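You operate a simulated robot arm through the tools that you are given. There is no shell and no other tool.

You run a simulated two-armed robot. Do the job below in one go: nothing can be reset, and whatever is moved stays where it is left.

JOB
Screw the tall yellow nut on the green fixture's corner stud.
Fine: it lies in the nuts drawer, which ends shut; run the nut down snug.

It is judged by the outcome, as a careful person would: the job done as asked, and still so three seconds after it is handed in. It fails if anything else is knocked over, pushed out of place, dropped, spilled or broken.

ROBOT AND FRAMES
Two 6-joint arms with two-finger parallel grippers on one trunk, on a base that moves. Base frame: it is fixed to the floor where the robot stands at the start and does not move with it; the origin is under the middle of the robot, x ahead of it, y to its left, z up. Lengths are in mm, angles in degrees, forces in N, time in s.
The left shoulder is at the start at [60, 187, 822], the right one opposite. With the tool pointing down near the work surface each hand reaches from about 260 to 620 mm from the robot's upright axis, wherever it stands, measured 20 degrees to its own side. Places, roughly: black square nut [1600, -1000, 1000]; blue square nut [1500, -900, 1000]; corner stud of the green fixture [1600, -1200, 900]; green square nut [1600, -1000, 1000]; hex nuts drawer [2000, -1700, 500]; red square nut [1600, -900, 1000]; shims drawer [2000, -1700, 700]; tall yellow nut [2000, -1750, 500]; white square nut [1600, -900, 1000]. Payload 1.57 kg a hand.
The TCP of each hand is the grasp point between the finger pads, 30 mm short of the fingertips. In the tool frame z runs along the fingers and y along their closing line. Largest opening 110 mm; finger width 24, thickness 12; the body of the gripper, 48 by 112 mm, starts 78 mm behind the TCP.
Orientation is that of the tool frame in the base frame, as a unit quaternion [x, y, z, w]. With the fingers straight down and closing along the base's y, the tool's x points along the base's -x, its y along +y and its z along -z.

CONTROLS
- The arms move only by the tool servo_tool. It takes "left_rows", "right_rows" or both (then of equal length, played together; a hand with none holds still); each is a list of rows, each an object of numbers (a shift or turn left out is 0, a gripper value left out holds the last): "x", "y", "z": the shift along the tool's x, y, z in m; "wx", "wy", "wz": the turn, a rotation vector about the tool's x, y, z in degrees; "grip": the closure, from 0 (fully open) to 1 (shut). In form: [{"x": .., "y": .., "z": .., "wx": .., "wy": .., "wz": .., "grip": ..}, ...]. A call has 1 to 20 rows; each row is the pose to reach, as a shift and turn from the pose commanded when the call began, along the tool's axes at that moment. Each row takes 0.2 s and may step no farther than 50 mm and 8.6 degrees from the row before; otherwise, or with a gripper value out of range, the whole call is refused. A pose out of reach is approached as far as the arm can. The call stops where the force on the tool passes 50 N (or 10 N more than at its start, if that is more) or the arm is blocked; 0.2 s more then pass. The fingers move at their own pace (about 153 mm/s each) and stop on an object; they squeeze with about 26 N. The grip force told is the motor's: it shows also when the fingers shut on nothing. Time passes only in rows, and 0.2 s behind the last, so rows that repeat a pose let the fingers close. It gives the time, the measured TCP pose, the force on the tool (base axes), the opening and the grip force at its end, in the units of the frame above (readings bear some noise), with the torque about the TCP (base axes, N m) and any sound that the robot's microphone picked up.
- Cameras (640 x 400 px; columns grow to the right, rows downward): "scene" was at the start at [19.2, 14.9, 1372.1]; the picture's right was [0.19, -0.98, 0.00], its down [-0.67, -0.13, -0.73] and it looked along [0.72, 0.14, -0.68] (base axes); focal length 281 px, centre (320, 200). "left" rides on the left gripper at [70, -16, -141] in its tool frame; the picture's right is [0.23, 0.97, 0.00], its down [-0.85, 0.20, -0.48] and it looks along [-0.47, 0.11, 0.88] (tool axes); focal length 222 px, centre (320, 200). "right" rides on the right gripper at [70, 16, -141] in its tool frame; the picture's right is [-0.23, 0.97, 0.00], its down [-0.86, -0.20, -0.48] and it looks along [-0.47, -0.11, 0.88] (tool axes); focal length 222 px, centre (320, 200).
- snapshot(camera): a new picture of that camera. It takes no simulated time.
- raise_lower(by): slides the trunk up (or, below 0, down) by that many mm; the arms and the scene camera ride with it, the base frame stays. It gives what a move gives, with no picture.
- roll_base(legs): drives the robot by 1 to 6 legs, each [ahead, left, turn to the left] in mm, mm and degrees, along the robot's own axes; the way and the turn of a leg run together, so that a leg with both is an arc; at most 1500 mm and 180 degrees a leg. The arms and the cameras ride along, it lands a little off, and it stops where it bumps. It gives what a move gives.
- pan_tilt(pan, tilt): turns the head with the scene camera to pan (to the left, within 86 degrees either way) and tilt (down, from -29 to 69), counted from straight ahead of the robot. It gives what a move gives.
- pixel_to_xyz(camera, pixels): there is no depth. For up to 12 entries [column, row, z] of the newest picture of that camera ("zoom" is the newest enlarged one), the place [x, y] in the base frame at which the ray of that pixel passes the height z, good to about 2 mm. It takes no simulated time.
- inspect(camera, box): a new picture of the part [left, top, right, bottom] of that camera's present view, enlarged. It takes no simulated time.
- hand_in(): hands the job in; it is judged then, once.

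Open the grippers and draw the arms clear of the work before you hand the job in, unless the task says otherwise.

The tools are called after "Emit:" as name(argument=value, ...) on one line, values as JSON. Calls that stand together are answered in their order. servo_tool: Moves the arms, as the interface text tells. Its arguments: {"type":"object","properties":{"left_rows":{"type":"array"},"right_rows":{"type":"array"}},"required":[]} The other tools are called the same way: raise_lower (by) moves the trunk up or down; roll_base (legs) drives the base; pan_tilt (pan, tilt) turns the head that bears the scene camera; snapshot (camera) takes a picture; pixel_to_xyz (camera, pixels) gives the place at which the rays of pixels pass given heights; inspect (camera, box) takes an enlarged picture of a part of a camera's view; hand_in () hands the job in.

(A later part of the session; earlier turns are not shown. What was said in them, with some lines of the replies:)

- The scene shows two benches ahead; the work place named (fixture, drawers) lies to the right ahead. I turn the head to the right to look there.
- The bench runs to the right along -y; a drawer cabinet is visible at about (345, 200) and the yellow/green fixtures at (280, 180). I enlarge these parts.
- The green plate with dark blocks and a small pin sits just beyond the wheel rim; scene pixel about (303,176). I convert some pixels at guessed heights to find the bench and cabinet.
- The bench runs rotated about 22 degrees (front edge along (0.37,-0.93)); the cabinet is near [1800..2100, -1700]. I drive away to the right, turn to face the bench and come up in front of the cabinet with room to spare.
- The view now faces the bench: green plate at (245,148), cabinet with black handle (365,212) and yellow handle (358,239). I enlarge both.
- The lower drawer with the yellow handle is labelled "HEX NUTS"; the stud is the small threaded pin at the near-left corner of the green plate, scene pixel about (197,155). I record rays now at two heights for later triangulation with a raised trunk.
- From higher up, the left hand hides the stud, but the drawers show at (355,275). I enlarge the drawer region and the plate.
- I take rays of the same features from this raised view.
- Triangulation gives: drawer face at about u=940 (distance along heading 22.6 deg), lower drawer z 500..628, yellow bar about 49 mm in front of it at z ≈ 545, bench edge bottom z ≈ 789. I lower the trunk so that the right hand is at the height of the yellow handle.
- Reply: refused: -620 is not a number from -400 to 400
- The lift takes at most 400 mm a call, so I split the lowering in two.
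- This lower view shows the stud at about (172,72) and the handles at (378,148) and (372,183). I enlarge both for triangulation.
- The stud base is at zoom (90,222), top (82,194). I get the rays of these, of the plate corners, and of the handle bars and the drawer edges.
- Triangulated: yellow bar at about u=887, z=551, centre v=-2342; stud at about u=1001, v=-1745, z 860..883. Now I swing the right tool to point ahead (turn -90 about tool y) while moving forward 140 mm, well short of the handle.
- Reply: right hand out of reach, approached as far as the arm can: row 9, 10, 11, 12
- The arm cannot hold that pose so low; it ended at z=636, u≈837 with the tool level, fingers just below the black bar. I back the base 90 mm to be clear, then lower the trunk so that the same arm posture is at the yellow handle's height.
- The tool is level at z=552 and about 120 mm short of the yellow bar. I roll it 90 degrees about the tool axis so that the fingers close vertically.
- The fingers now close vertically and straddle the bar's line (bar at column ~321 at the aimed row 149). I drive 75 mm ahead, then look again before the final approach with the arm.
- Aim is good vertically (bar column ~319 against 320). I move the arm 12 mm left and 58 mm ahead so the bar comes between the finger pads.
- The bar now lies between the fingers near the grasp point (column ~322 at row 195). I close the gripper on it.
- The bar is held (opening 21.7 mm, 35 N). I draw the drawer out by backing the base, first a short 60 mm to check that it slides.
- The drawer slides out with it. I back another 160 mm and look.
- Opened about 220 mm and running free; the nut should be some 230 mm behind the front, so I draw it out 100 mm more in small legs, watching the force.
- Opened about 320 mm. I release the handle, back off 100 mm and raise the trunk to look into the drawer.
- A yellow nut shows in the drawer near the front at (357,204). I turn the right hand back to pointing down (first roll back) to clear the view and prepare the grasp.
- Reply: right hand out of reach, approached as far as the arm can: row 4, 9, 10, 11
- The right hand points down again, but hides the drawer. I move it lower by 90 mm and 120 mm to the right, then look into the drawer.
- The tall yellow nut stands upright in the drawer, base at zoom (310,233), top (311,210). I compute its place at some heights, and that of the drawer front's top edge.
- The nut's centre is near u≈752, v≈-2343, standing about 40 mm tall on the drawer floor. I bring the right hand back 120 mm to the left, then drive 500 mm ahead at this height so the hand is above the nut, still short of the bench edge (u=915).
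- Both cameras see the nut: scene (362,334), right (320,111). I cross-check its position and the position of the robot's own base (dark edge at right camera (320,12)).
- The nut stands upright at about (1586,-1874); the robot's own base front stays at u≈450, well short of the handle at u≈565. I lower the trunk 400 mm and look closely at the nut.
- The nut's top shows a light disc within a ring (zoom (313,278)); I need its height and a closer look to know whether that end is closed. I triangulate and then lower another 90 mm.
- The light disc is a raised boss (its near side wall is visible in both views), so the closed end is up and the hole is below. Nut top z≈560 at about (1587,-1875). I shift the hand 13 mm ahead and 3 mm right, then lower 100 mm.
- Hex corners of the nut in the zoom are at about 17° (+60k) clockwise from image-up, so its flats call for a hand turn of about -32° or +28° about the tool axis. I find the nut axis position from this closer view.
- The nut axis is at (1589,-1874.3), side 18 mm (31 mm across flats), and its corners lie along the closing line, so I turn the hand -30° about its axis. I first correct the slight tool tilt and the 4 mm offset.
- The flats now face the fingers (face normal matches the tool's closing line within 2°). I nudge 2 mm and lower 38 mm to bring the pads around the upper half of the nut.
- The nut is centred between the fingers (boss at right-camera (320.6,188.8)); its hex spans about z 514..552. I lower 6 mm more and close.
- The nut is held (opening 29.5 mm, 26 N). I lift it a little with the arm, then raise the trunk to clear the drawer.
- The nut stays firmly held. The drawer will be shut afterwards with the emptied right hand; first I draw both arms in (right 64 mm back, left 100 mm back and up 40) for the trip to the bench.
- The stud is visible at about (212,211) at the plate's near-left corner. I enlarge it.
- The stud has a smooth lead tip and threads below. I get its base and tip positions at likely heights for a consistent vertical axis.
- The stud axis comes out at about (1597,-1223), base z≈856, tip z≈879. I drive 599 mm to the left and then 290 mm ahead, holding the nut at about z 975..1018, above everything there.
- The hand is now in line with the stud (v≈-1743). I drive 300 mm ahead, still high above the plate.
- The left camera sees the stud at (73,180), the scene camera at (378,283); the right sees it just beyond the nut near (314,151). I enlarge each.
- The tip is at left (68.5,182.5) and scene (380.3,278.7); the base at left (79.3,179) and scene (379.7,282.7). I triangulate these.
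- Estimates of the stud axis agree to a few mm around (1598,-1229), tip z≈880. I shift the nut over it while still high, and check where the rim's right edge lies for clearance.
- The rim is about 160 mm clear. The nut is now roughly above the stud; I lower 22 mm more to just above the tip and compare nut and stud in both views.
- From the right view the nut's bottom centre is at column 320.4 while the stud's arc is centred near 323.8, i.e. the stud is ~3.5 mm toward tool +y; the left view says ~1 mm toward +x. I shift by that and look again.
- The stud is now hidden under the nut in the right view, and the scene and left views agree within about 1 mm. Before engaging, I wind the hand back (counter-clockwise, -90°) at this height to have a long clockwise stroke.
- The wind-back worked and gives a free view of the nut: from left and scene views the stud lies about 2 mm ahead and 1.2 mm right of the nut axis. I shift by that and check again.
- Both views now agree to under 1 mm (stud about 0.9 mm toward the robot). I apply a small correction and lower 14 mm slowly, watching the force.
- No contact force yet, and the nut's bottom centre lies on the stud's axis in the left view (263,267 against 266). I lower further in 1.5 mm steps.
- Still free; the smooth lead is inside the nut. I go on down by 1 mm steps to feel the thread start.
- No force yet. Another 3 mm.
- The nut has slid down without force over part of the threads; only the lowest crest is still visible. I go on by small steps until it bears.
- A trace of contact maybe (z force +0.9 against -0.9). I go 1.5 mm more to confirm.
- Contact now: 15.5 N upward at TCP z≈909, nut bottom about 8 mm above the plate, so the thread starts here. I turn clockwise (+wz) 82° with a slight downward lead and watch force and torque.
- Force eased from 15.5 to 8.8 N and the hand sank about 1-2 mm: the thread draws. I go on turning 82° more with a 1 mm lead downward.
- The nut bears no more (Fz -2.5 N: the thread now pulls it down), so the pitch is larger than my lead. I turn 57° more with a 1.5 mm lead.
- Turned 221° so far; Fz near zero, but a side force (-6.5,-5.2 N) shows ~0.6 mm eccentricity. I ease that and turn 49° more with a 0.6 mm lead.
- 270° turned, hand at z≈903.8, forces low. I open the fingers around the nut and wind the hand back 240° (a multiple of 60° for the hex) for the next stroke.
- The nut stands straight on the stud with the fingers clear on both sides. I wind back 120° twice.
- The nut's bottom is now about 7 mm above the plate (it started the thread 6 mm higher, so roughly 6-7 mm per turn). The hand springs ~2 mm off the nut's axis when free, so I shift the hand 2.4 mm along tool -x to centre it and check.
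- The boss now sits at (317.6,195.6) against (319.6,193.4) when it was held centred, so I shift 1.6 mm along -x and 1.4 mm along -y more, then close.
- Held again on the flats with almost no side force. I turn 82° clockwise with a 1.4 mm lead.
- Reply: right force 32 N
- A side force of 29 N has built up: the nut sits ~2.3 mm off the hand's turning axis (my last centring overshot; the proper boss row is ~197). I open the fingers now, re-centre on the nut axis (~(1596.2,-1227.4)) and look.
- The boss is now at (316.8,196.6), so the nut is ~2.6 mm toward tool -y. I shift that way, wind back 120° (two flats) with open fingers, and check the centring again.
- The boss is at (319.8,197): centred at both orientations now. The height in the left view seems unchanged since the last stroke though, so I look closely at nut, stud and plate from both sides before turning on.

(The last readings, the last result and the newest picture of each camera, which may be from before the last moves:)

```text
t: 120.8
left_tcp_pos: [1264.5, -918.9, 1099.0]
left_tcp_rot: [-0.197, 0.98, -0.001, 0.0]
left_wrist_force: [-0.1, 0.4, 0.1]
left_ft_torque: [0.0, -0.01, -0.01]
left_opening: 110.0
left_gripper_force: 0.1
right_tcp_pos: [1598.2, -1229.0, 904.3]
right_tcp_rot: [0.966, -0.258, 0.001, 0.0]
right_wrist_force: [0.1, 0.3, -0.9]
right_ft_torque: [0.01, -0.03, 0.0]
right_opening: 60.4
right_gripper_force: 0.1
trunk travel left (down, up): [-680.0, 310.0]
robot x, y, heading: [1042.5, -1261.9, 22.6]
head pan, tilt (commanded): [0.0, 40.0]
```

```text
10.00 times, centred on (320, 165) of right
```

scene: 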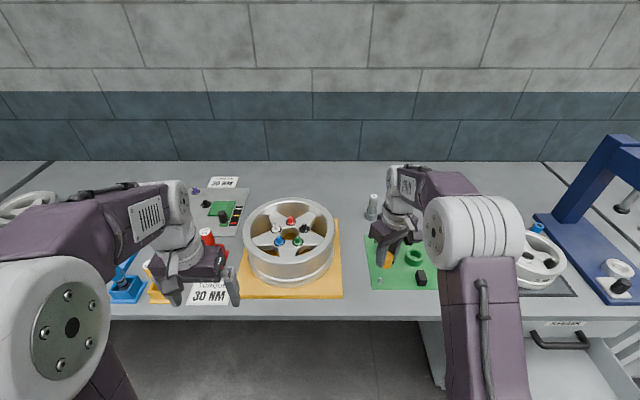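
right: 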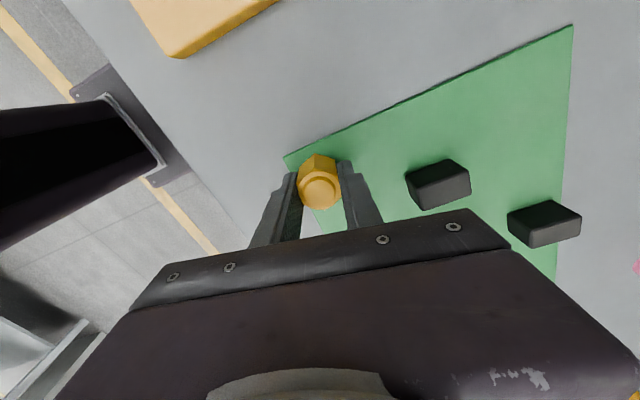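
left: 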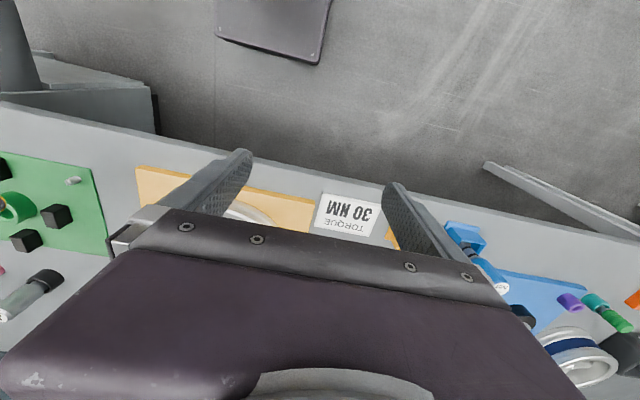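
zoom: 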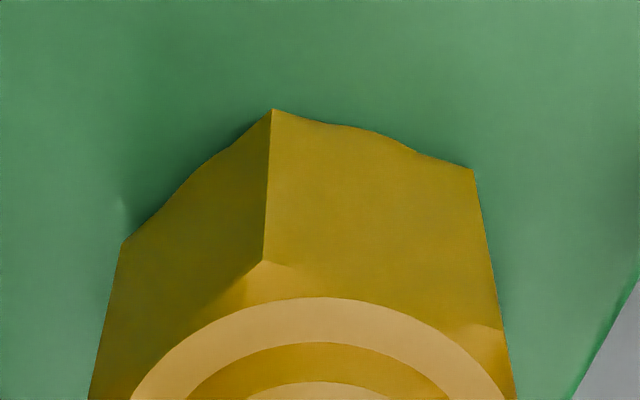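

I triangulate the boss centre (left px (52.1,189.3), scene px (381.7,273.5)) to get the nut's true height and axis.

Emit:
pixel_to_xyz(camera="left", pixels=[[52.1, 189.3, 895], [52.1, 189.3, 900], [52.1, 189.3, 905], [52.1, 189.3, 910], [52.1, 189.3, 915]])

Emit:
pixel_to_xyz(camera="scene", pixels=[[381.7, 273.5, 895], [381.7, 273.5, 900], [381.7, 273.5, 905], [381.7, 273.5, 910], [381.7, 273.5, 915]])

Emit:
pixel_to_xyz(camera="right", pixels=[[319.8, 197, 900], [319.8, 197, 905], [319.8, 197, 910], [320.2, 175.3, 860], [320.2, 175.3, 865], [320.2, 175.3, 870]])

```text
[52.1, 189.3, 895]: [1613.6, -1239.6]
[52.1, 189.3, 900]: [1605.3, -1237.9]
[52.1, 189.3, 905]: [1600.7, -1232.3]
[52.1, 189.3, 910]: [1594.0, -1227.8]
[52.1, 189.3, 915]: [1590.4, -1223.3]
```

```text
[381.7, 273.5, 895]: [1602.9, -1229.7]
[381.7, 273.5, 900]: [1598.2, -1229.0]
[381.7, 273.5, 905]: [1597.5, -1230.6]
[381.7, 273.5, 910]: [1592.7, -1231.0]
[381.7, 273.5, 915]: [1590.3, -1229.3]
```

```text
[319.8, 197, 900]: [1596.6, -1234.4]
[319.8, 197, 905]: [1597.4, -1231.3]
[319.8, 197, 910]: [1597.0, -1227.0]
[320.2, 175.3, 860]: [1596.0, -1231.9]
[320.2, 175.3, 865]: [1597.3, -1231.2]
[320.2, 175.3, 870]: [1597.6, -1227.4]
```

Triangulation puts the boss top at z≈907 and the nut axis at about (1597,-1229.5), within 1 mm of the hand axis; the nut bottom is ~8 mm above the plate and the pitch looks like about 4 mm a turn. I grip again and turn 80° with a matching 0.9 mm lead.

Emit:
servo_tool(right_rows=[{"x": -0.0006, "grip": 0.65}, {"x": -0.0006, "grip": 1}, {"x": -0.0006, "grip": 1}, {"x": -0.0006, "grip": 1}, {"x": -0.0006, "wz": 8, "z": 9e-05}, {"x": -0.0006, "wz": 16, "z": 0.00018}, {"x": -0.0006, "wz": 24, "z": 0.00027}, {"x": -0.0006, "wz": 32, "z": 0.00036}, {"x": -0.0006, "wz": 40, "z": 0.00045}, {"x": -0.0006, "wz": 48, "z": 0.00054}, {"x": -0.0006, "wz": 56, "z": 0.00063}, {"x": -0.0006, "wz": 64, "z": 0.00072}, {"x": -0.0006, "wz": 72, "z": 0.0008}, {"x": -0.0006, "wz": 80, "z": 0.0009}, {"x": -0.0006, "wz": 80, "z": 0.0009}])

Emit:
inspect(camera="left", box=[43, 160, 97, 196])

Emit:
inspect(camera="right", box=[270, 130, 370, 210])

```text
t: 124.0
left_tcp_pos: [1263.9, -919.7, 1098.8]
left_tcp_rot: [-0.198, 0.98, 0.0, 0.001]
left_wrist_force: [-0.5, -1.4, 0.0]
left_ft_torque: [0.0, 0.0, 0.01]
left_opening: 109.9
left_gripper_force: 0.1
right_tcp_pos: [1597.7, -1227.5, 902.0]
right_tcp_rot: [-0.573, 0.82, 0.0, 0.001]
right_wrist_force: [-1.2, 2.3, 1.6]
right_ft_torque: [0.04, 0.1, 0.0]
right_opening: 29.7
right_gripper_force: 26.2
trunk travel left (down, up): [-680.0, 310.0]
robot x, y, heading: [1045.5, -1260.6, 22.6]
head pan, tilt (commanded): [0.0, 40.0]
```

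```text
11.11 times, centred on (70, 178) of left
```

zoom: 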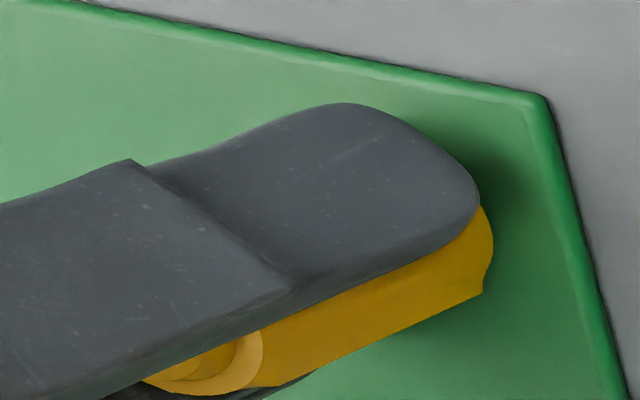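

```text
5.00 times, centred on (320, 170) of right
```

zoom: 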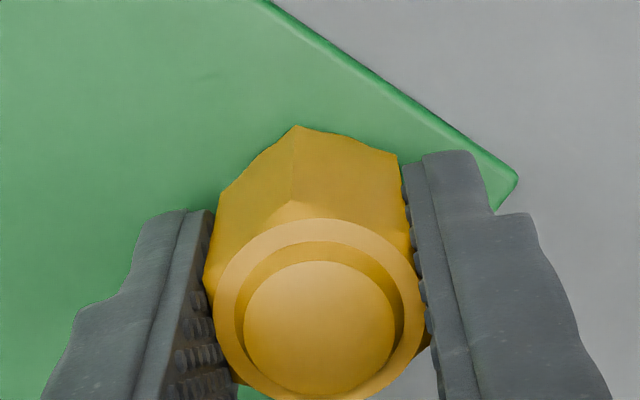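

Forces are tiny now, so the hand is well centred. I continue 160° with a 1.75 mm lead.

Emit:
servo_tool(right_rows=[{"wz": 8, "z": 9e-05}, {"wz": 16, "z": 0.00018}, {"wz": 24, "z": 0.00027}, {"wz": 32, "z": 0.00035}, {"wz": 40, "z": 0.00044}, {"wz": 48, "z": 0.00053}, {"wz": 56, "z": 0.00061}, {"wz": 64, "z": 0.0007}, {"wz": 72, "z": 0.00079}, {"wz": 80, "z": 0.00088}, {"wz": 88, "z": 0.00096}, {"wz": 96, "z": 0.00105}, {"wz": 104, "z": 0.00114}, {"wz": 112, "z": 0.00123}, {"wz": 120, "z": 0.00131}, {"wz": 128, "z": 0.0014}, {"wz": 136, "z": 0.00149}, {"wz": 144, "z": 0.00158}, {"wz": 152, "z": 0.00166}, {"wz": 160, "z": 0.00175}])

Emit:
inspect(camera="left", box=[43, 160, 97, 196])

Emit:
inspect(camera="right", box=[270, 130, 370, 210])

```text
t: 128.2
left_tcp_pos: [1263.5, -919.3, 1099.9]
left_tcp_rot: [-0.197, 0.98, 0.001, 0.0]
left_wrist_force: [0.9, 1.0, 0.5]
left_ft_torque: [0.0, -0.01, 0.0]
left_opening: 110.0
left_gripper_force: 0.1
right_tcp_pos: [1596.6, -1228.1, 900.3]
right_tcp_rot: [0.708, 0.707, 0.0, 0.001]
right_wrist_force: [-1.9, -1.1, -0.8]
right_ft_torque: [-0.06, 0.14, 0.34]
right_opening: 34.1
right_gripper_force: 25.6
trunk travel left (down, up): [-680.0, 310.0]
robot x, y, heading: [1047.9, -1261.7, 22.9]
head pan, tilt (commanded): [0.0, 40.0]
```

```text
11.11 times, centred on (70, 178) of left
```

zoom: 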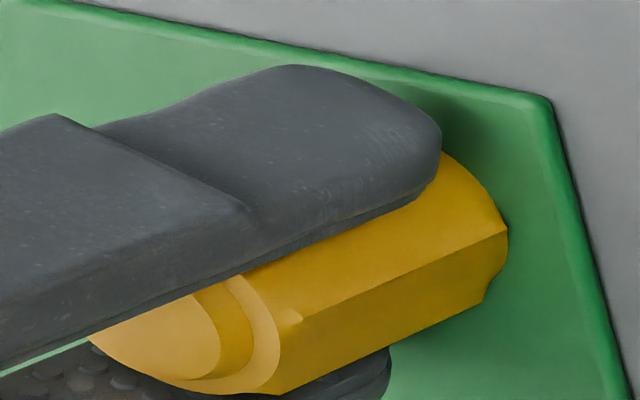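

```text
5.00 times, centred on (320, 170) of right
```

zoom: 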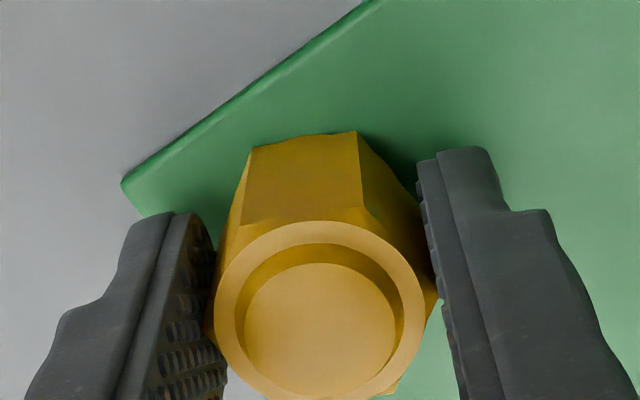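

The fingers have been forced to ride up on the nut's corners (opening 34.1 mm, torque 0.34 Nm): the nut has stopped turning, perhaps seated. I open the fingers and check its height over the plate.

Emit:
servo_tool(right_rows=[{"grip": 0.6}, {"grip": 0.45}, {"grip": 0.45}])

Emit:
inspect(camera="left", box=[43, 160, 97, 196])

Emit:
inspect(camera="right", box=[270, 130, 370, 210])

Emit:
inspect(camera="scene", box=[364, 260, 396, 290])

```text
t: 129.0
left_tcp_pos: [1264.8, -919.1, 1099.1]
left_tcp_rot: [-0.197, 0.98, 0.0, 0.0]
left_wrist_force: [0.2, 0.2, 0.4]
left_ft_torque: [-0.03, 0.04, -0.02]
left_opening: 110.0
left_gripper_force: 0.0
right_tcp_pos: [1597.3, -1228.8, 899.8]
right_tcp_rot: [0.707, 0.708, 0.001, 0.001]
right_wrist_force: [0.7, 1.2, 0.5]
right_ft_torque: [-0.02, 0.0, 0.01]
right_opening: 60.3
right_gripper_force: 0.0
trunk travel left (down, up): [-680.0, 310.0]
robot x, y, heading: [1044.7, -1263.5, 22.7]
head pan, tilt (commanded): [0.0, 40.0]
```

```text
11.11 times, centred on (70, 178) of left
```

zoom: 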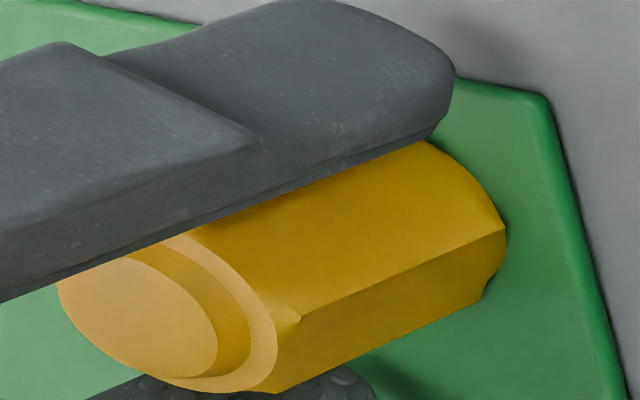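

```text
5.00 times, centred on (320, 170) of right
```

zoom: 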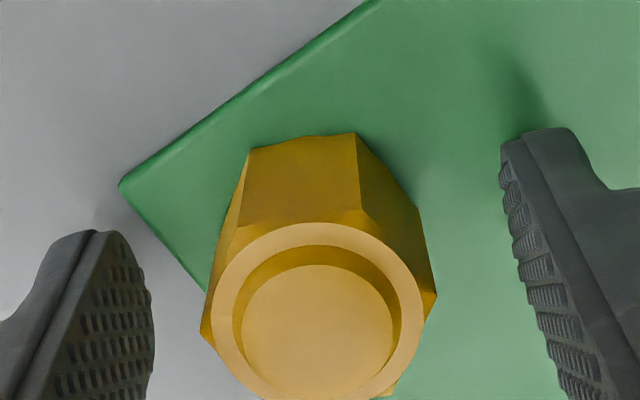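

```text
13.33 times, centred on (380, 275) of scene
```

zoom: 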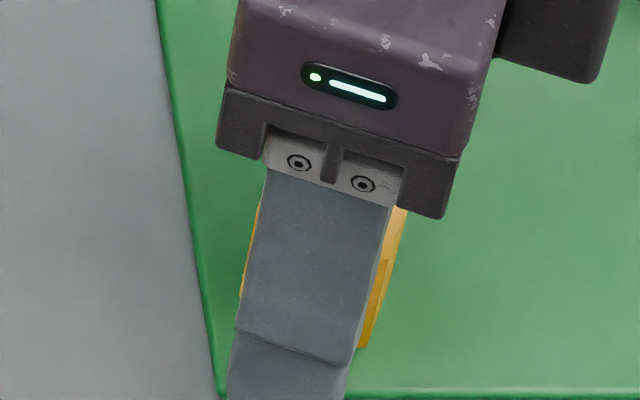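

The nut turned about 215° this stroke (2.4 mm down, so pitch ≈4 mm) and then stalled, the hand slipping ~25° past it; its bottom is about at plate level. I re-align the hand to the flats (-25°), grip again and turn 12° to feel whether it is really seated.

Emit:
servo_tool(right_rows=[{"wz": -8}, {"wz": -16}, {"wz": -24}, {"wz": -25}, {"wz": -25, "grip": 0.65}, {"wz": -25, "grip": 1}, {"wz": -25, "grip": 1}, {"wz": -25, "grip": 1}])

Emit:
servo_tool(right_rows=[{"wz": 3}, {"wz": 6}, {"wz": 9}, {"wz": 12}])

Emit:
inspect(camera="right", box=[270, 130, 370, 210])

```text
t: 130.8
left_tcp_pos: [1262.7, -919.6, 1099.4]
left_tcp_rot: [-0.196, 0.981, 0.0, 0.0]
left_wrist_force: [0.4, -0.5, 0.8]
left_ft_torque: [-0.01, 0.03, 0.03]
left_opening: 109.9
left_gripper_force: 0.0
right_tcp_pos: [1596.0, -1228.5, 900.3]
right_tcp_rot: [0.537, 0.844, 0.0, 0.001]
right_wrist_force: [-0.8, -0.3, 1.2]
right_ft_torque: [-0.03, 0.11, 0.56]
right_opening: 30.0
right_gripper_force: 26.6
trunk travel left (down, up): [-680.0, 310.0]
robot x, y, heading: [1046.4, -1259.8, 22.6]
head pan, tilt (commanded): [0.0, 40.0]
```

```text
t: 131.8
left_tcp_pos: [1264.2, -919.7, 1099.0]
left_tcp_rot: [-0.197, 0.98, 0.0, -0.001]
left_wrist_force: [0.4, 0.3, 0.5]
left_ft_torque: [-0.02, -0.02, 0.02]
left_opening: 110.0
left_gripper_force: 0.0
right_tcp_pos: [1595.8, -1228.7, 899.8]
right_tcp_rot: [0.623, 0.783, 0.0, 0.0]
right_wrist_force: [-0.8, -0.4, 1.0]
right_ft_torque: [-0.03, 0.06, 0.5]
right_opening: 32.5
right_gripper_force: 25.9
trunk travel left (down, up): [-680.0, 310.0]
robot x, y, heading: [1047.5, -1261.9, 22.6]
head pan, tilt (commanded): [0.0, 40.0]
```

```text
5.00 times, centred on (320, 170) of right
```

zoom: 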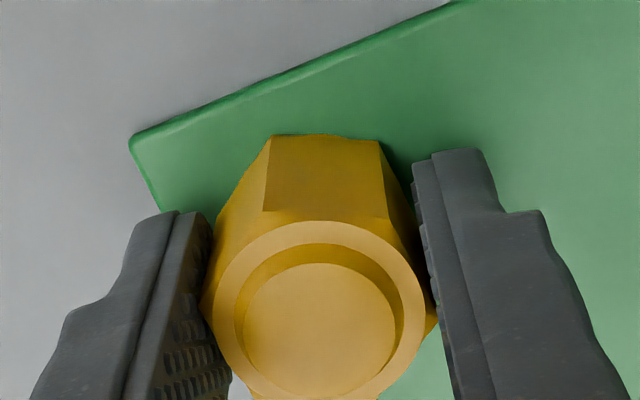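

Even square on the flats the nut no longer turns (torque 0.5 Nm, fingers forced open again), so it is tight. I open, lift the hand straight off the nut and look from the side whether it sits on the plate.

Emit:
servo_tool(right_rows=[{"grip": 0.6}, {"grip": 0.4}, {"grip": 0.3}, {"grip": 0.3}, {"z": -0.02}, {"z": -0.04}, {"z": -0.06}, {"z": -0.08}, {"z": -0.08}])

Emit:
inspect(camera="left", box=[43, 160, 97, 196])

Emit:
inspect(camera="scene", box=[360, 255, 400, 290])

```text
t: 133.8
left_tcp_pos: [1264.0, -918.8, 1099.7]
left_tcp_rot: [-0.197, 0.98, 0.0, 0.0]
left_wrist_force: [-0.2, 1.3, 0.3]
left_ft_torque: [-0.03, 0.04, 0.02]
left_opening: 110.0
left_gripper_force: 0.0
right_tcp_pos: [1596.4, -1228.5, 980.8]
right_tcp_rot: [0.623, 0.782, 0.001, 0.0]
right_wrist_force: [0.4, 0.4, 0.2]
right_ft_torque: [-0.01, -0.01, 0.0]
right_opening: 77.0
right_gripper_force: 0.0
trunk travel left (down, up): [-680.0, 310.0]
robot x, y, heading: [1046.0, -1258.1, 23.1]
head pan, tilt (commanded): [0.0, 40.0]
```

```text
11.11 times, centred on (70, 178) of left
```

zoom: 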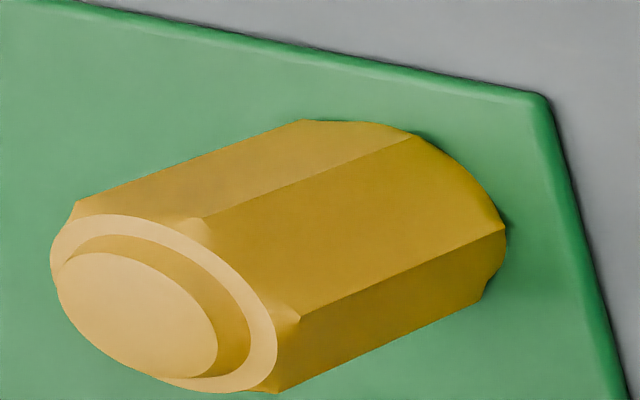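

```text
11.43 times, centred on (380, 272) of scene
```

zoom: 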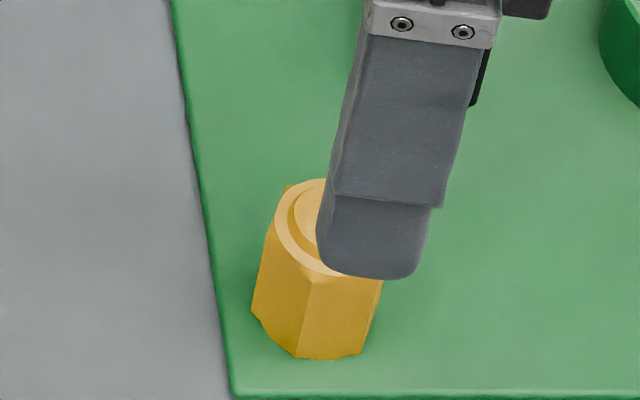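

The nut looks seated, but I want a low-angle view to be sure. I back the base 420 mm straight away (fingertips at z≈950, above everything there), then lower the trunk for a grazing view.

Emit:
roll_base(legs=[[-420, 0, 0]])

Emit:
raise_lower(by=-400)

Emit:
pan_tilt(pan=-15, tilt=15)

Emit:
snapshot(camera="scene")

```text
t: 136.4
left_tcp_pos: [879.0, -1080.2, 1100.1]
left_tcp_rot: [-0.198, 0.98, -0.001, 0.001]
left_wrist_force: [-0.4, 0.3, 0.5]
left_ft_torque: [0.01, 0.01, 0.0]
left_opening: 110.0
left_gripper_force: 0.0
right_tcp_pos: [1210.8, -1389.4, 979.1]
right_tcp_rot: [0.621, 0.784, 0.0, -0.001]
right_wrist_force: [-0.2, -0.7, 0.6]
right_ft_torque: [-0.01, -0.03, -0.01]
right_opening: 77.2
right_gripper_force: 0.1
trunk travel left (down, up): [-680.0, 310.0]
robot x, y, heading: [660.5, -1420.6, 22.8]
head pan, tilt (commanded): [0.0, 40.0]
```

```text
t: 140.2
left_tcp_pos: [878.8, -1080.3, 699.1]
left_tcp_rot: [-0.198, 0.98, 0.0, 0.0]
left_wrist_force: [-0.6, -0.2, -0.4]
left_ft_torque: [0.01, 0.03, 0.0]
left_opening: 109.9
left_gripper_force: 0.0
right_tcp_pos: [1211.7, -1389.4, 579.7]
right_tcp_rot: [0.621, 0.784, 0.001, 0.001]
right_wrist_force: [0.1, -0.1, -0.6]
right_ft_torque: [-0.03, 0.03, 0.0]
right_opening: 77.0
right_gripper_force: 0.1
trunk travel left (down, up): [-280.0, 710.0]
robot x, y, heading: [662.6, -1419.2, 22.6]
head pan, tilt (commanded): [0.0, 40.0]
```

```text
t: 141.1
left_tcp_pos: [879.8, -1080.0, 700.1]
left_tcp_rot: [-0.198, 0.98, 0.0, 0.001]
left_wrist_force: [-0.1, 0.2, -0.2]
left_ft_torque: [0.02, 0.01, -0.01]
left_opening: 109.9
left_gripper_force: 0.0
right_tcp_pos: [1212.0, -1389.5, 580.8]
right_tcp_rot: [0.621, 0.784, 0.001, 0.0]
right_wrist_force: [0.0, -0.1, 0.7]
right_ft_torque: [-0.01, -0.02, -0.03]
right_opening: 77.0
right_gripper_force: 0.0
trunk travel left (down, up): [-280.0, 710.0]
robot x, y, heading: [663.8, -1423.9, 22.8]
head pan, tilt (commanded): [-15.0, 15.0]
```

```text
taken
```

scene: 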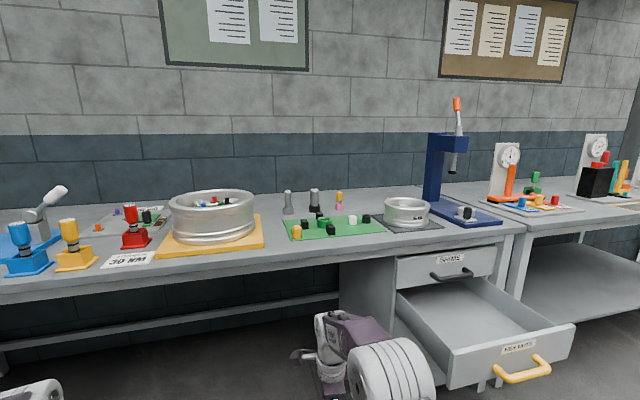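

The nut is at (297,233) on the plate's corner. I enlarge it.

Emit:
inspect(camera="scene", box=[282, 220, 314, 244])

Emit:
inspect(camera="scene", box=[280, 200, 400, 250])

```text
16.00 times, centred on (298, 232) of scene
```

zoom: 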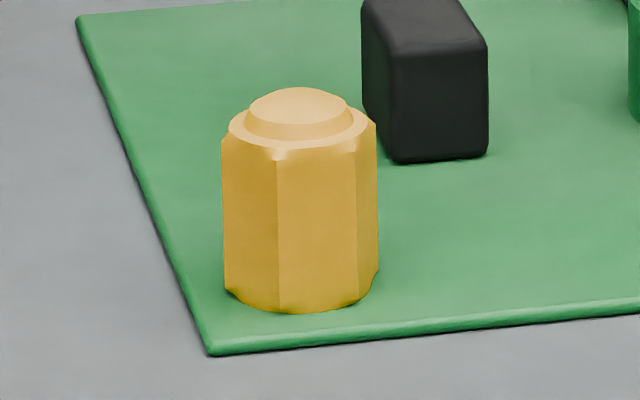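

```text
5.33 times, centred on (340, 225) of scene
```

zoom: 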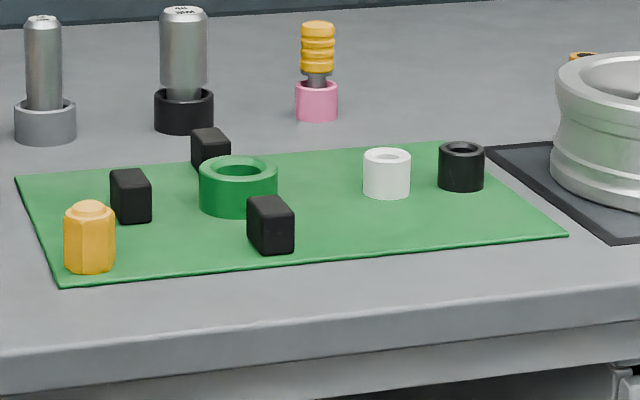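

The nut sits flush on the plate with no gap, upright, and the other parts on the fixture are as before. Now the drawer: I back off 350 mm (to clear the open drawer), then go 600 mm to the right in front of it.

Emit:
roll_base(legs=[[-350, 0, 0], [0, -600, 0]])

Emit:
pan_tilt(pan=0, tilt=30)

Emit:
snapshot(camera="scene")

```text
t: 146.3
left_tcp_pos: [790.6, -1770.9, 699.6]
left_tcp_rot: [-0.197, 0.98, 0.001, 0.0]
left_wrist_force: [0.0, -0.2, -0.3]
left_ft_torque: [-0.01, 0.01, -0.01]
left_opening: 109.8
left_gripper_force: 0.2
right_tcp_pos: [1123.3, -2079.5, 579.2]
right_tcp_rot: [0.622, 0.783, 0.0, 0.0]
right_wrist_force: [0.5, -0.4, 0.1]
right_ft_torque: [0.01, 0.02, 0.0]
right_opening: 77.2
right_gripper_force: 0.0
trunk travel left (down, up): [-280.0, 710.0]
robot x, y, heading: [571.8, -2112.0, 22.7]
head pan, tilt (commanded): [-15.0, 15.0]
```

```text
t: 147.1
left_tcp_pos: [789.5, -1770.1, 698.7]
left_tcp_rot: [-0.197, 0.98, 0.0, 0.0]
left_wrist_force: [-0.7, 0.3, -0.4]
left_ft_torque: [-0.01, -0.01, -0.03]
left_opening: 110.1
left_gripper_force: 0.1
right_tcp_pos: [1123.7, -2079.1, 579.5]
right_tcp_rot: [0.622, 0.783, 0.001, 0.0]
right_wrist_force: [0.8, -0.2, 0.6]
right_ft_torque: [0.01, -0.04, 0.01]
right_opening: 77.0
right_gripper_force: 0.0
trunk travel left (down, up): [-280.0, 710.0]
robot x, y, heading: [573.6, -2114.0, 22.7]
head pan, tilt (commanded): [0.0, 30.0]
```

```text
taken
```

scene: 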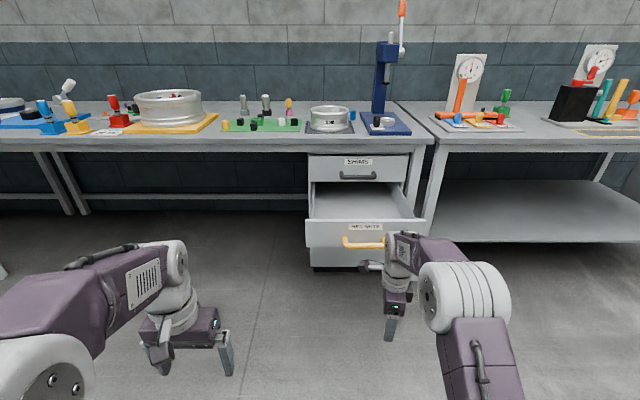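

In front of the drawer again with ample room. I unwind the wrist by -99° to its neutral roll.

Emit:
servo_tool(right_rows=[{"wz": -8}, {"wz": -16}, {"wz": -24}, {"wz": -32}, {"wz": -40}, {"wz": -48}, {"wz": -56}, {"wz": -64}, {"wz": -72}, {"wz": -80}, {"wz": -88}, {"wz": -96}, {"wz": -99}])

Emit:
servo_tool(right_rows=[{"x": -0.015, "z": -0.013, "wy": -7.5}, {"x": -0.03, "z": -0.026, "wy": -15}, {"x": -0.045, "z": -0.039, "wy": -22.5}, {"x": -0.06, "z": -0.052, "wy": -30}, {"x": -0.075, "z": -0.065, "wy": -37.5}, {"x": -0.09, "z": -0.078, "wy": -45}, {"x": -0.105, "z": -0.091, "wy": -52.5}, {"x": -0.12, "z": -0.104, "wy": -60}, {"x": -0.135, "z": -0.117, "wy": -67.5}, {"x": -0.15, "z": -0.13, "wy": -75}, {"x": -0.165, "z": -0.143, "wy": -82.5}, {"x": -0.18, "z": -0.156, "wy": -90}, {"x": -0.18, "z": -0.156, "wy": -90}])

Emit:
snapshot(camera="scene")

```text
t: 149.9
left_tcp_pos: [790.5, -1770.6, 699.1]
left_tcp_rot: [-0.197, 0.98, 0.0, -0.001]
left_wrist_force: [-0.2, 0.3, -0.2]
left_ft_torque: [0.02, 0.0, 0.0]
left_opening: 110.1
left_gripper_force: 0.1
right_tcp_pos: [1122.2, -2078.4, 581.0]
right_tcp_rot: [-0.192, 0.981, 0.0, 0.001]
right_wrist_force: [0.1, -0.4, -0.2]
right_ft_torque: [-0.03, 0.01, 0.0]
right_opening: 77.0
right_gripper_force: 0.0
trunk travel left (down, up): [-280.0, 710.0]
robot x, y, heading: [575.0, -2115.1, 22.7]
head pan, tilt (commanded): [0.0, 30.0]
```

```text
t: 152.7
left_tcp_pos: [790.4, -1769.9, 700.5]
left_tcp_rot: [-0.197, 0.98, 0.0, 0.0]
left_wrist_force: [0.2, 0.2, -0.3]
left_ft_torque: [0.0, 0.01, -0.01]
left_opening: 110.0
left_gripper_force: 0.0
right_tcp_pos: [1291.9, -2012.0, 738.4]
right_tcp_rot: [-0.136, 0.694, 0.135, 0.694]
right_wrist_force: [-0.9, -0.9, -1.0]
right_ft_torque: [0.01, 0.02, 0.01]
right_opening: 77.0
right_gripper_force: 0.1
right hand out of reach, approached as far as the arm can: row 6
trunk travel left (down, up): [-280.0, 710.0]
robot x, y, heading: [575.6, -2112.5, 22.8]
head pan, tilt (commanded): [0.0, 30.0]
```

```text
taken
```

scene: 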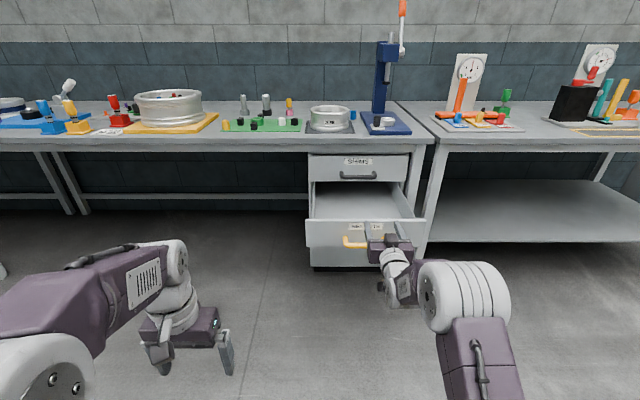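

The tool is level at z=738, u≈420, well short of the handle (u≈565). I roll it +90° and lower the trunk 187 mm to handle height.

Emit:
servo_tool(right_rows=[{"wz": 8.2}, {"wz": 16.4}, {"wz": 24.6}, {"wz": 32.8}, {"wz": 41}, {"wz": 49.2}, {"wz": 57.4}, {"wz": 65.6}, {"wz": 73.8}, {"wz": 82}, {"wz": 90}, {"wz": 90}])

Emit:
raise_lower(by=-187)

Emit:
snapshot(camera="right")

Emit:
snapshot(camera="scene")

```text
t: 155.3
left_tcp_pos: [789.7, -1770.1, 699.2]
left_tcp_rot: [-0.197, 0.98, 0.0, 0.0]
left_wrist_force: [-0.6, -0.3, 0.1]
left_ft_torque: [-0.01, 0.0, -0.01]
left_opening: 110.0
left_gripper_force: 0.1
right_tcp_pos: [1291.5, -2011.2, 738.4]
right_tcp_rot: [0.396, 0.587, 0.586, 0.394]
right_wrist_force: [0.1, 0.3, 0.5]
right_ft_torque: [-0.04, -0.03, 0.0]
right_opening: 77.0
right_gripper_force: 0.1
trunk travel left (down, up): [-280.0, 710.0]
robot x, y, heading: [571.1, -2110.7, 22.8]
head pan, tilt (commanded): [0.0, 30.0]
```

```text
t: 157.4
left_tcp_pos: [790.2, -1771.3, 512.6]
left_tcp_rot: [-0.196, 0.981, 0.0, 0.0]
left_wrist_force: [0.6, 0.3, 0.1]
left_ft_torque: [-0.03, 0.0, -0.01]
left_opening: 110.0
left_gripper_force: 0.1
right_tcp_pos: [1291.8, -2011.1, 551.6]
right_tcp_rot: [0.396, 0.587, 0.586, 0.395]
right_wrist_force: [-0.4, 0.3, 0.1]
right_ft_torque: [-0.02, 0.04, -0.01]
right_opening: 77.1
right_gripper_force: 0.0
trunk travel left (down, up): [-93.0, 897.0]
robot x, y, heading: [576.1, -2112.9, 22.9]
head pan, tilt (commanded): [0.0, 30.0]
```

```text
taken
```

right: 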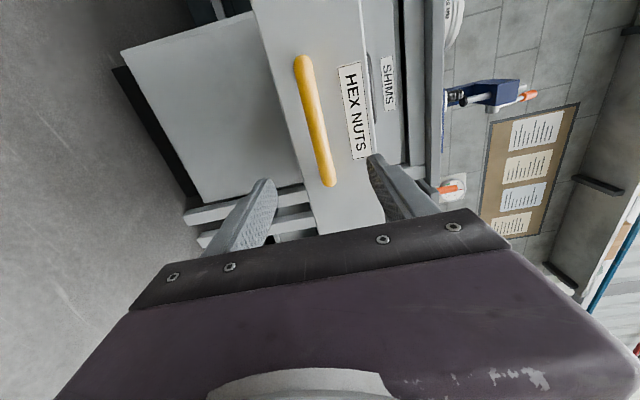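

```text
taken
```

scene: 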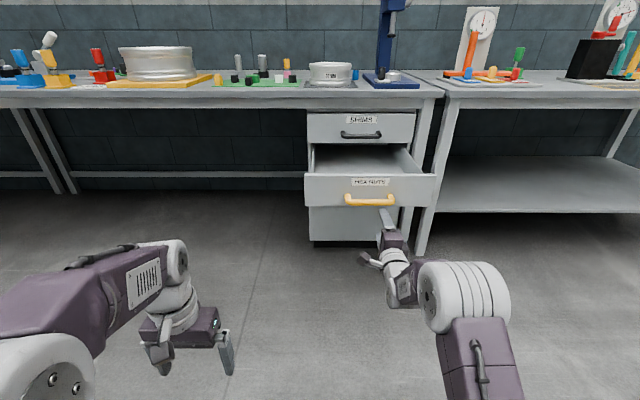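

Aligned with the bar in height (column ~321 at row 143); it is ~145 mm ahead and 14 mm to the left of centre. I drive 80 mm ahead and look.

Emit:
roll_base(legs=[[80, 0, 0]])

Emit:
snapshot(camera="right")

```text
t: 158.4
left_tcp_pos: [863.1, -1740.1, 512.4]
left_tcp_rot: [-0.197, 0.98, 0.0, 0.0]
left_wrist_force: [0.1, -0.2, 0.0]
left_ft_torque: [-0.03, 0.03, 0.03]
left_opening: 110.0
left_gripper_force: 0.1
right_tcp_pos: [1366.3, -1980.0, 551.3]
right_tcp_rot: [0.396, 0.588, 0.585, 0.394]
right_wrist_force: [0.3, 0.8, -0.2]
right_ft_torque: [0.04, 0.01, -0.01]
right_opening: 76.8
right_gripper_force: 0.1
trunk travel left (down, up): [-93.0, 897.0]
robot x, y, heading: [646.2, -2080.3, 22.8]
head pan, tilt (commanded): [0.0, 30.0]
```

```text
taken
```

right: 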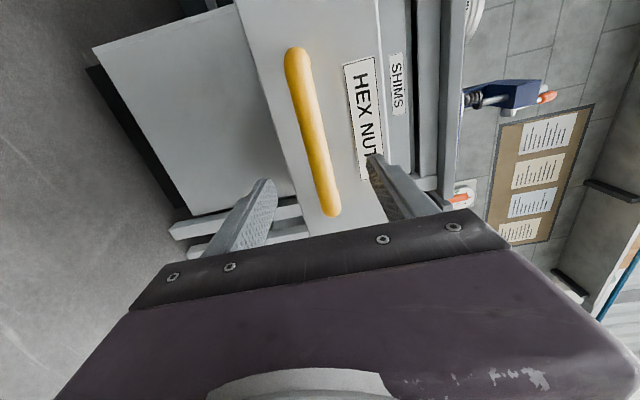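

About 62 mm remain, same picture as at the first approach. I advance the arm 60 mm and 13 mm left, then close on the bar.

Emit:
servo_tool(right_rows=[{"x": 0.013, "grip": 0.3}, {"x": 0.013, "z": 0.02}, {"x": 0.013, "z": 0.04}, {"x": 0.013, "z": 0.05}, {"x": 0.013, "z": 0.06}, {"x": 0.013, "z": 0.06}, {"x": 0.013, "z": 0.06, "grip": 0.6}, {"x": 0.013, "z": 0.06, "grip": 1}, {"x": 0.013, "z": 0.06, "grip": 1}, {"x": 0.013, "z": 0.06, "grip": 1}])

Emit:
snapshot(camera="right")

```text
t: 160.6
left_tcp_pos: [865.2, -1738.4, 512.8]
left_tcp_rot: [-0.197, 0.98, 0.0, 0.0]
left_wrist_force: [0.1, 0.3, 0.4]
left_ft_torque: [0.0, 0.0, 0.02]
left_opening: 110.1
left_gripper_force: 0.2
right_tcp_pos: [1415.9, -1946.9, 550.5]
right_tcp_rot: [0.396, 0.587, 0.586, 0.395]
right_wrist_force: [2.1, 0.6, -0.4]
right_ft_torque: [0.0, 0.02, -0.06]
right_opening: 21.7
right_gripper_force: 35.1
trunk travel left (down, up): [-93.0, 897.0]
robot x, y, heading: [646.5, -2082.4, 22.9]
head pan, tilt (commanded): [0.0, 30.0]
```

```text
taken
```

right: 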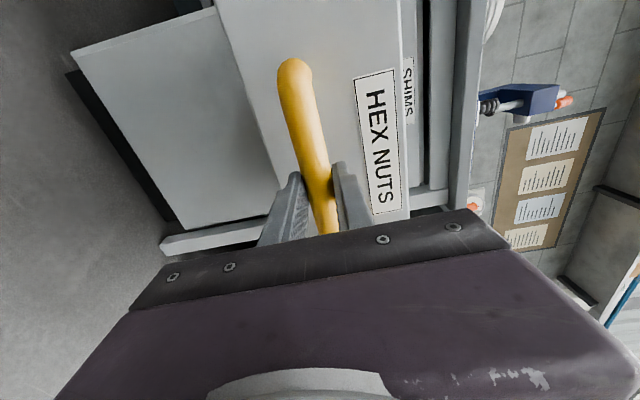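

The bar is held again (21.7 mm). I push the drawer in by driving ahead in steps, first 240 mm of the 322.

Emit:
roll_base(legs=[[120, 0, 0], [120, 0, 0]])

Emit:
snapshot(camera="scene")

```text
t: 162.7
left_tcp_pos: [1084.8, -1649.9, 511.9]
left_tcp_rot: [-0.197, 0.98, 0.001, 0.0]
left_wrist_force: [-0.3, 0.0, -0.3]
left_ft_torque: [-0.02, -0.03, 0.0]
left_opening: 109.8
left_gripper_force: 0.0
right_tcp_pos: [1635.6, -1854.1, 550.0]
right_tcp_rot: [0.396, 0.587, 0.585, 0.396]
right_wrist_force: [-0.7, -0.1, 0.1]
right_ft_torque: [-0.01, 0.04, -0.03]
right_opening: 21.8
right_gripper_force: 34.8
trunk travel left (down, up): [-93.0, 897.0]
robot x, y, heading: [866.2, -1991.9, 22.6]
head pan, tilt (commanded): [0.0, 30.0]
```

```text
taken
```

scene: 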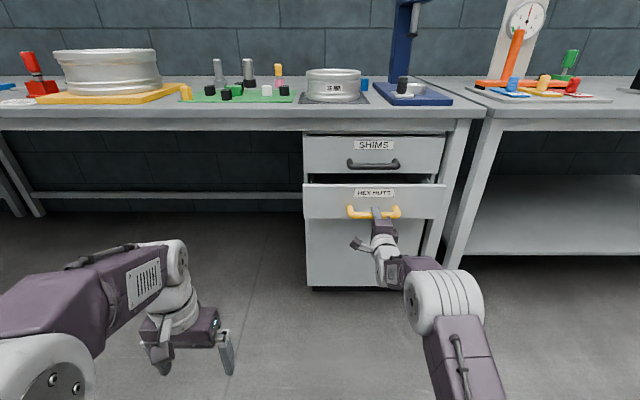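

About 84 mm remain. I drive 68 mm more and finish with the arm, which has a force limit.

Emit:
roll_base(legs=[[68, 0, 0]])

Emit:
inspect(camera="scene", box=[290, 110, 450, 270])

```text
t: 163.7
left_tcp_pos: [1148.4, -1621.3, 513.1]
left_tcp_rot: [-0.196, 0.981, 0.0, 0.0]
left_wrist_force: [0.4, 0.4, 0.3]
left_ft_torque: [-0.03, 0.02, 0.0]
left_opening: 110.3
left_gripper_force: 0.1
right_tcp_pos: [1700.3, -1829.7, 549.8]
right_tcp_rot: [0.396, 0.587, 0.585, 0.395]
right_wrist_force: [-0.5, 1.6, 0.6]
right_ft_torque: [-0.02, 0.07, 0.16]
right_opening: 22.0
right_gripper_force: 34.4
trunk travel left (down, up): [-93.0, 897.0]
robot x, y, heading: [929.5, -1967.4, 22.5]
head pan, tilt (commanded): [0.0, 30.0]
```

```text
2.50 times, centred on (370, 190) of scene
```

zoom: 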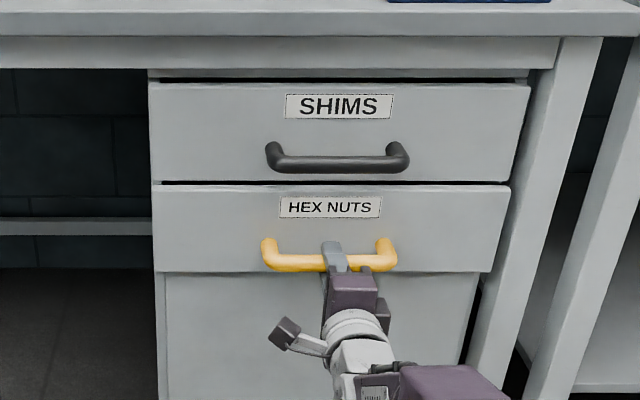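

About 15 mm remain (the front still stands a little proud). I push with the arm along tool z in small steps until it bears.

Emit:
servo_tool(right_rows=[{"z": 0.004}, {"z": 0.008}, {"z": 0.012}, {"z": 0.015}, {"z": 0.018}, {"z": 0.018}])

Emit:
inspect(camera="scene", box=[290, 110, 450, 270])

```text
t: 165.1
left_tcp_pos: [1147.4, -1622.8, 513.5]
left_tcp_rot: [-0.197, 0.98, 0.001, 0.0]
left_wrist_force: [-0.6, -0.3, 0.5]
left_ft_torque: [-0.01, 0.0, 0.02]
left_opening: 109.8
left_gripper_force: 0.2
right_tcp_pos: [1714.6, -1821.6, 549.5]
right_tcp_rot: [0.396, 0.588, 0.585, 0.395]
right_wrist_force: [-22.6, -8.5, -2.9]
right_ft_torque: [0.02, 0.04, 0.03]
right_opening: 21.8
right_gripper_force: 34.8
trunk travel left (down, up): [-93.0, 897.0]
robot x, y, heading: [929.5, -1963.1, 22.5]
head pan, tilt (commanded): [0.0, 30.0]
```

```text
2.50 times, centred on (370, 190) of scene
```

zoom: 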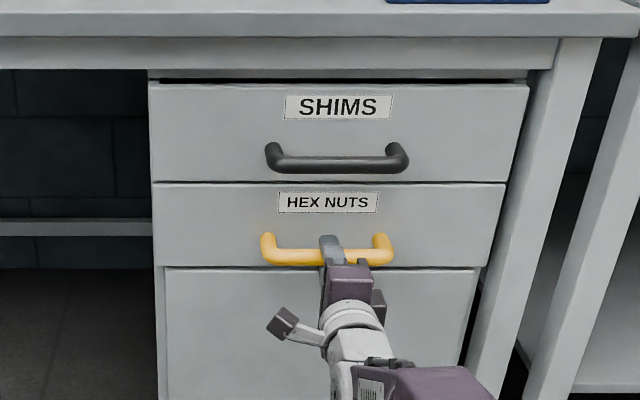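

The drawer is shut against its stop (24 N, hand at the same u≈882 as when first gripped) and flush with its neighbour. I open the fingers and back away.

Emit:
servo_tool(right_rows=[{"grip": 0.6}, {"grip": 0.3}, {"grip": 0.3}])

Emit:
roll_base(legs=[[-150, 0, 0], [-250, 0, 0]])

Emit:
snapshot(camera="scene")

Emit:
inspect(camera="scene", box=[290, 110, 450, 250])

```text
t: 165.9
left_tcp_pos: [1148.0, -1621.8, 513.3]
left_tcp_rot: [-0.196, 0.981, 0.0, 0.0]
left_wrist_force: [-0.9, 0.0, 0.7]
left_ft_torque: [-0.01, -0.01, 0.03]
left_opening: 110.0
left_gripper_force: 0.1
right_tcp_pos: [1715.3, -1822.7, 551.0]
right_tcp_rot: [0.397, 0.587, 0.585, 0.394]
right_wrist_force: [-0.1, -0.6, -0.2]
right_ft_torque: [0.01, -0.01, 0.03]
right_opening: 77.4
right_gripper_force: 0.1
trunk travel left (down, up): [-93.0, 897.0]
robot x, y, heading: [925.3, -1964.2, 22.7]
head pan, tilt (commanded): [0.0, 30.0]
```

```text
t: 168.7
left_tcp_pos: [778.2, -1776.7, 512.8]
left_tcp_rot: [-0.196, 0.981, 0.0, 0.0]
left_wrist_force: [0.2, -0.2, -0.2]
left_ft_torque: [-0.03, -0.02, 0.03]
left_opening: 110.1
left_gripper_force: 0.0
right_tcp_pos: [1346.2, -1975.6, 550.6]
right_tcp_rot: [0.396, 0.587, 0.585, 0.395]
right_wrist_force: [0.1, 0.1, 0.8]
right_ft_torque: [0.0, 0.02, 0.03]
right_opening: 77.0
right_gripper_force: 0.0
trunk travel left (down, up): [-93.0, 897.0]
robot x, y, heading: [561.3, -2119.1, 22.5]
head pan, tilt (commanded): [0.0, 30.0]
```

```text
taken
```

scene: 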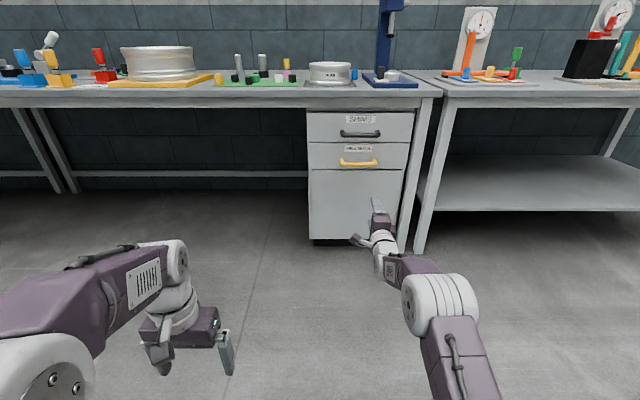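

```text
2.86 times, centred on (370, 180) of scene
```

zoom: 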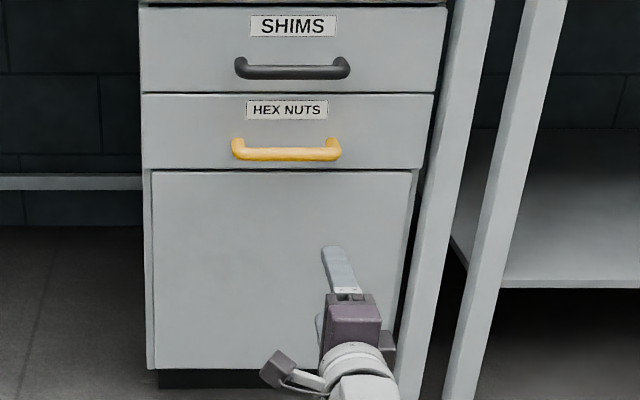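

The drawer is shut flush. A last low-angle look at the nut at about (219,78) before handing in.

Emit:
inspect(camera="scene", box=[205, 65, 245, 95])

Emit:
inspect(camera="scene", box=[200, 45, 320, 95])

```text
13.33 times, centred on (225, 80) of scene
```

zoom: 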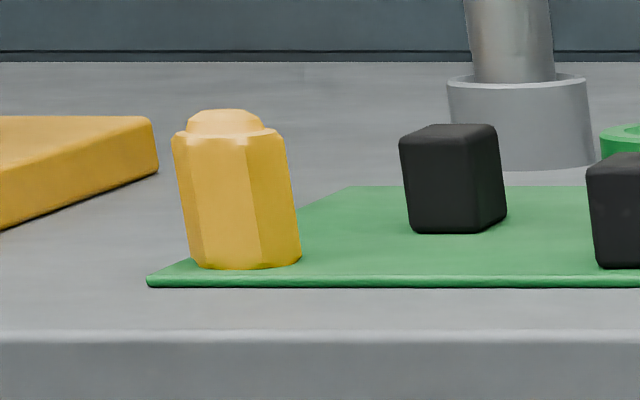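

```text
5.33 times, centred on (260, 70) of scene
```

zoom: 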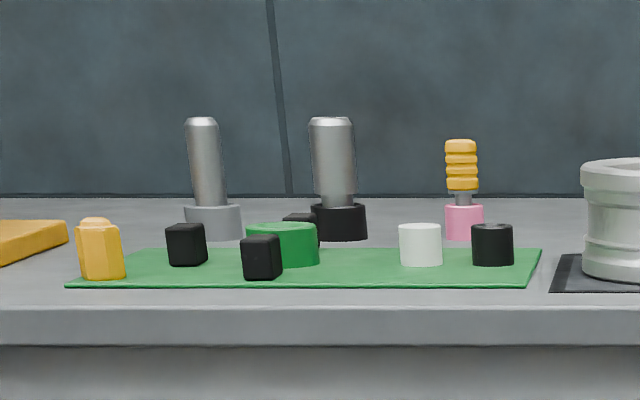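

The nut stands flush on the plate over the stud, everything else is in place, and the drawer is shut. I open the right gripper fully; both arms are well clear of the bench.

Emit:
servo_tool(right_rows=[{"grip": 0}, {"grip": 0}])

```text
t: 169.3
left_tcp_pos: [777.8, -1775.1, 511.5]
left_tcp_rot: [-0.196, 0.981, -0.001, 0.001]
left_wrist_force: [-0.7, 1.0, 0.4]
left_ft_torque: [0.02, 0.02, -0.05]
left_opening: 110.1
left_gripper_force: 0.1
right_tcp_pos: [1346.1, -1975.4, 550.4]
right_tcp_rot: [0.396, 0.587, 0.585, 0.395]
right_wrist_force: [-1.5, -0.1, 0.3]
right_ft_torque: [0.03, -0.01, 0.0]
right_opening: 110.1
right_gripper_force: 0.1
trunk travel left (down, up): [-93.0, 897.0]
robot x, y, heading: [563.1, -2116.0, 22.5]
head pan, tilt (commanded): [0.0, 30.0]
```

Both grippers are open and clear, the nut is snug on the corner stud and the nuts drawer is shut, so I hand the job in.

Emit:
hand_in()

```text
The job is handed in.
```

The tall yellow nut is screwed down snug on the green fixture's corner stud, and the hex nuts drawer is shut. I have handed the job in; no verdict came back with it.

- **Nut:** it turned roughly one and a half turns on the thread, then stopped. When I gripped it square on the flats and turned again, it resisted at about 0.5 Nm and the fingers slipped, so that is as tight as this grip can make it. In the low-angle pictures it stands upright and flush on the plate, with no gap showing.
- **Drawer:** I pushed it in by its handle until it met its stop at about 24 N. Its front is level with the shims drawer above.
- **Everything else:** in the last pictures the other parts on the fixture and bench look as they did before. Both grippers are open and the arms are clear of the work.

During the second stroke the side force on the nut rose to about 29 N because my grip was a few millimetres off its axis. I let go, re-centred and carried on with almost no side force. I saw no shift of the stud or plate afterwards.
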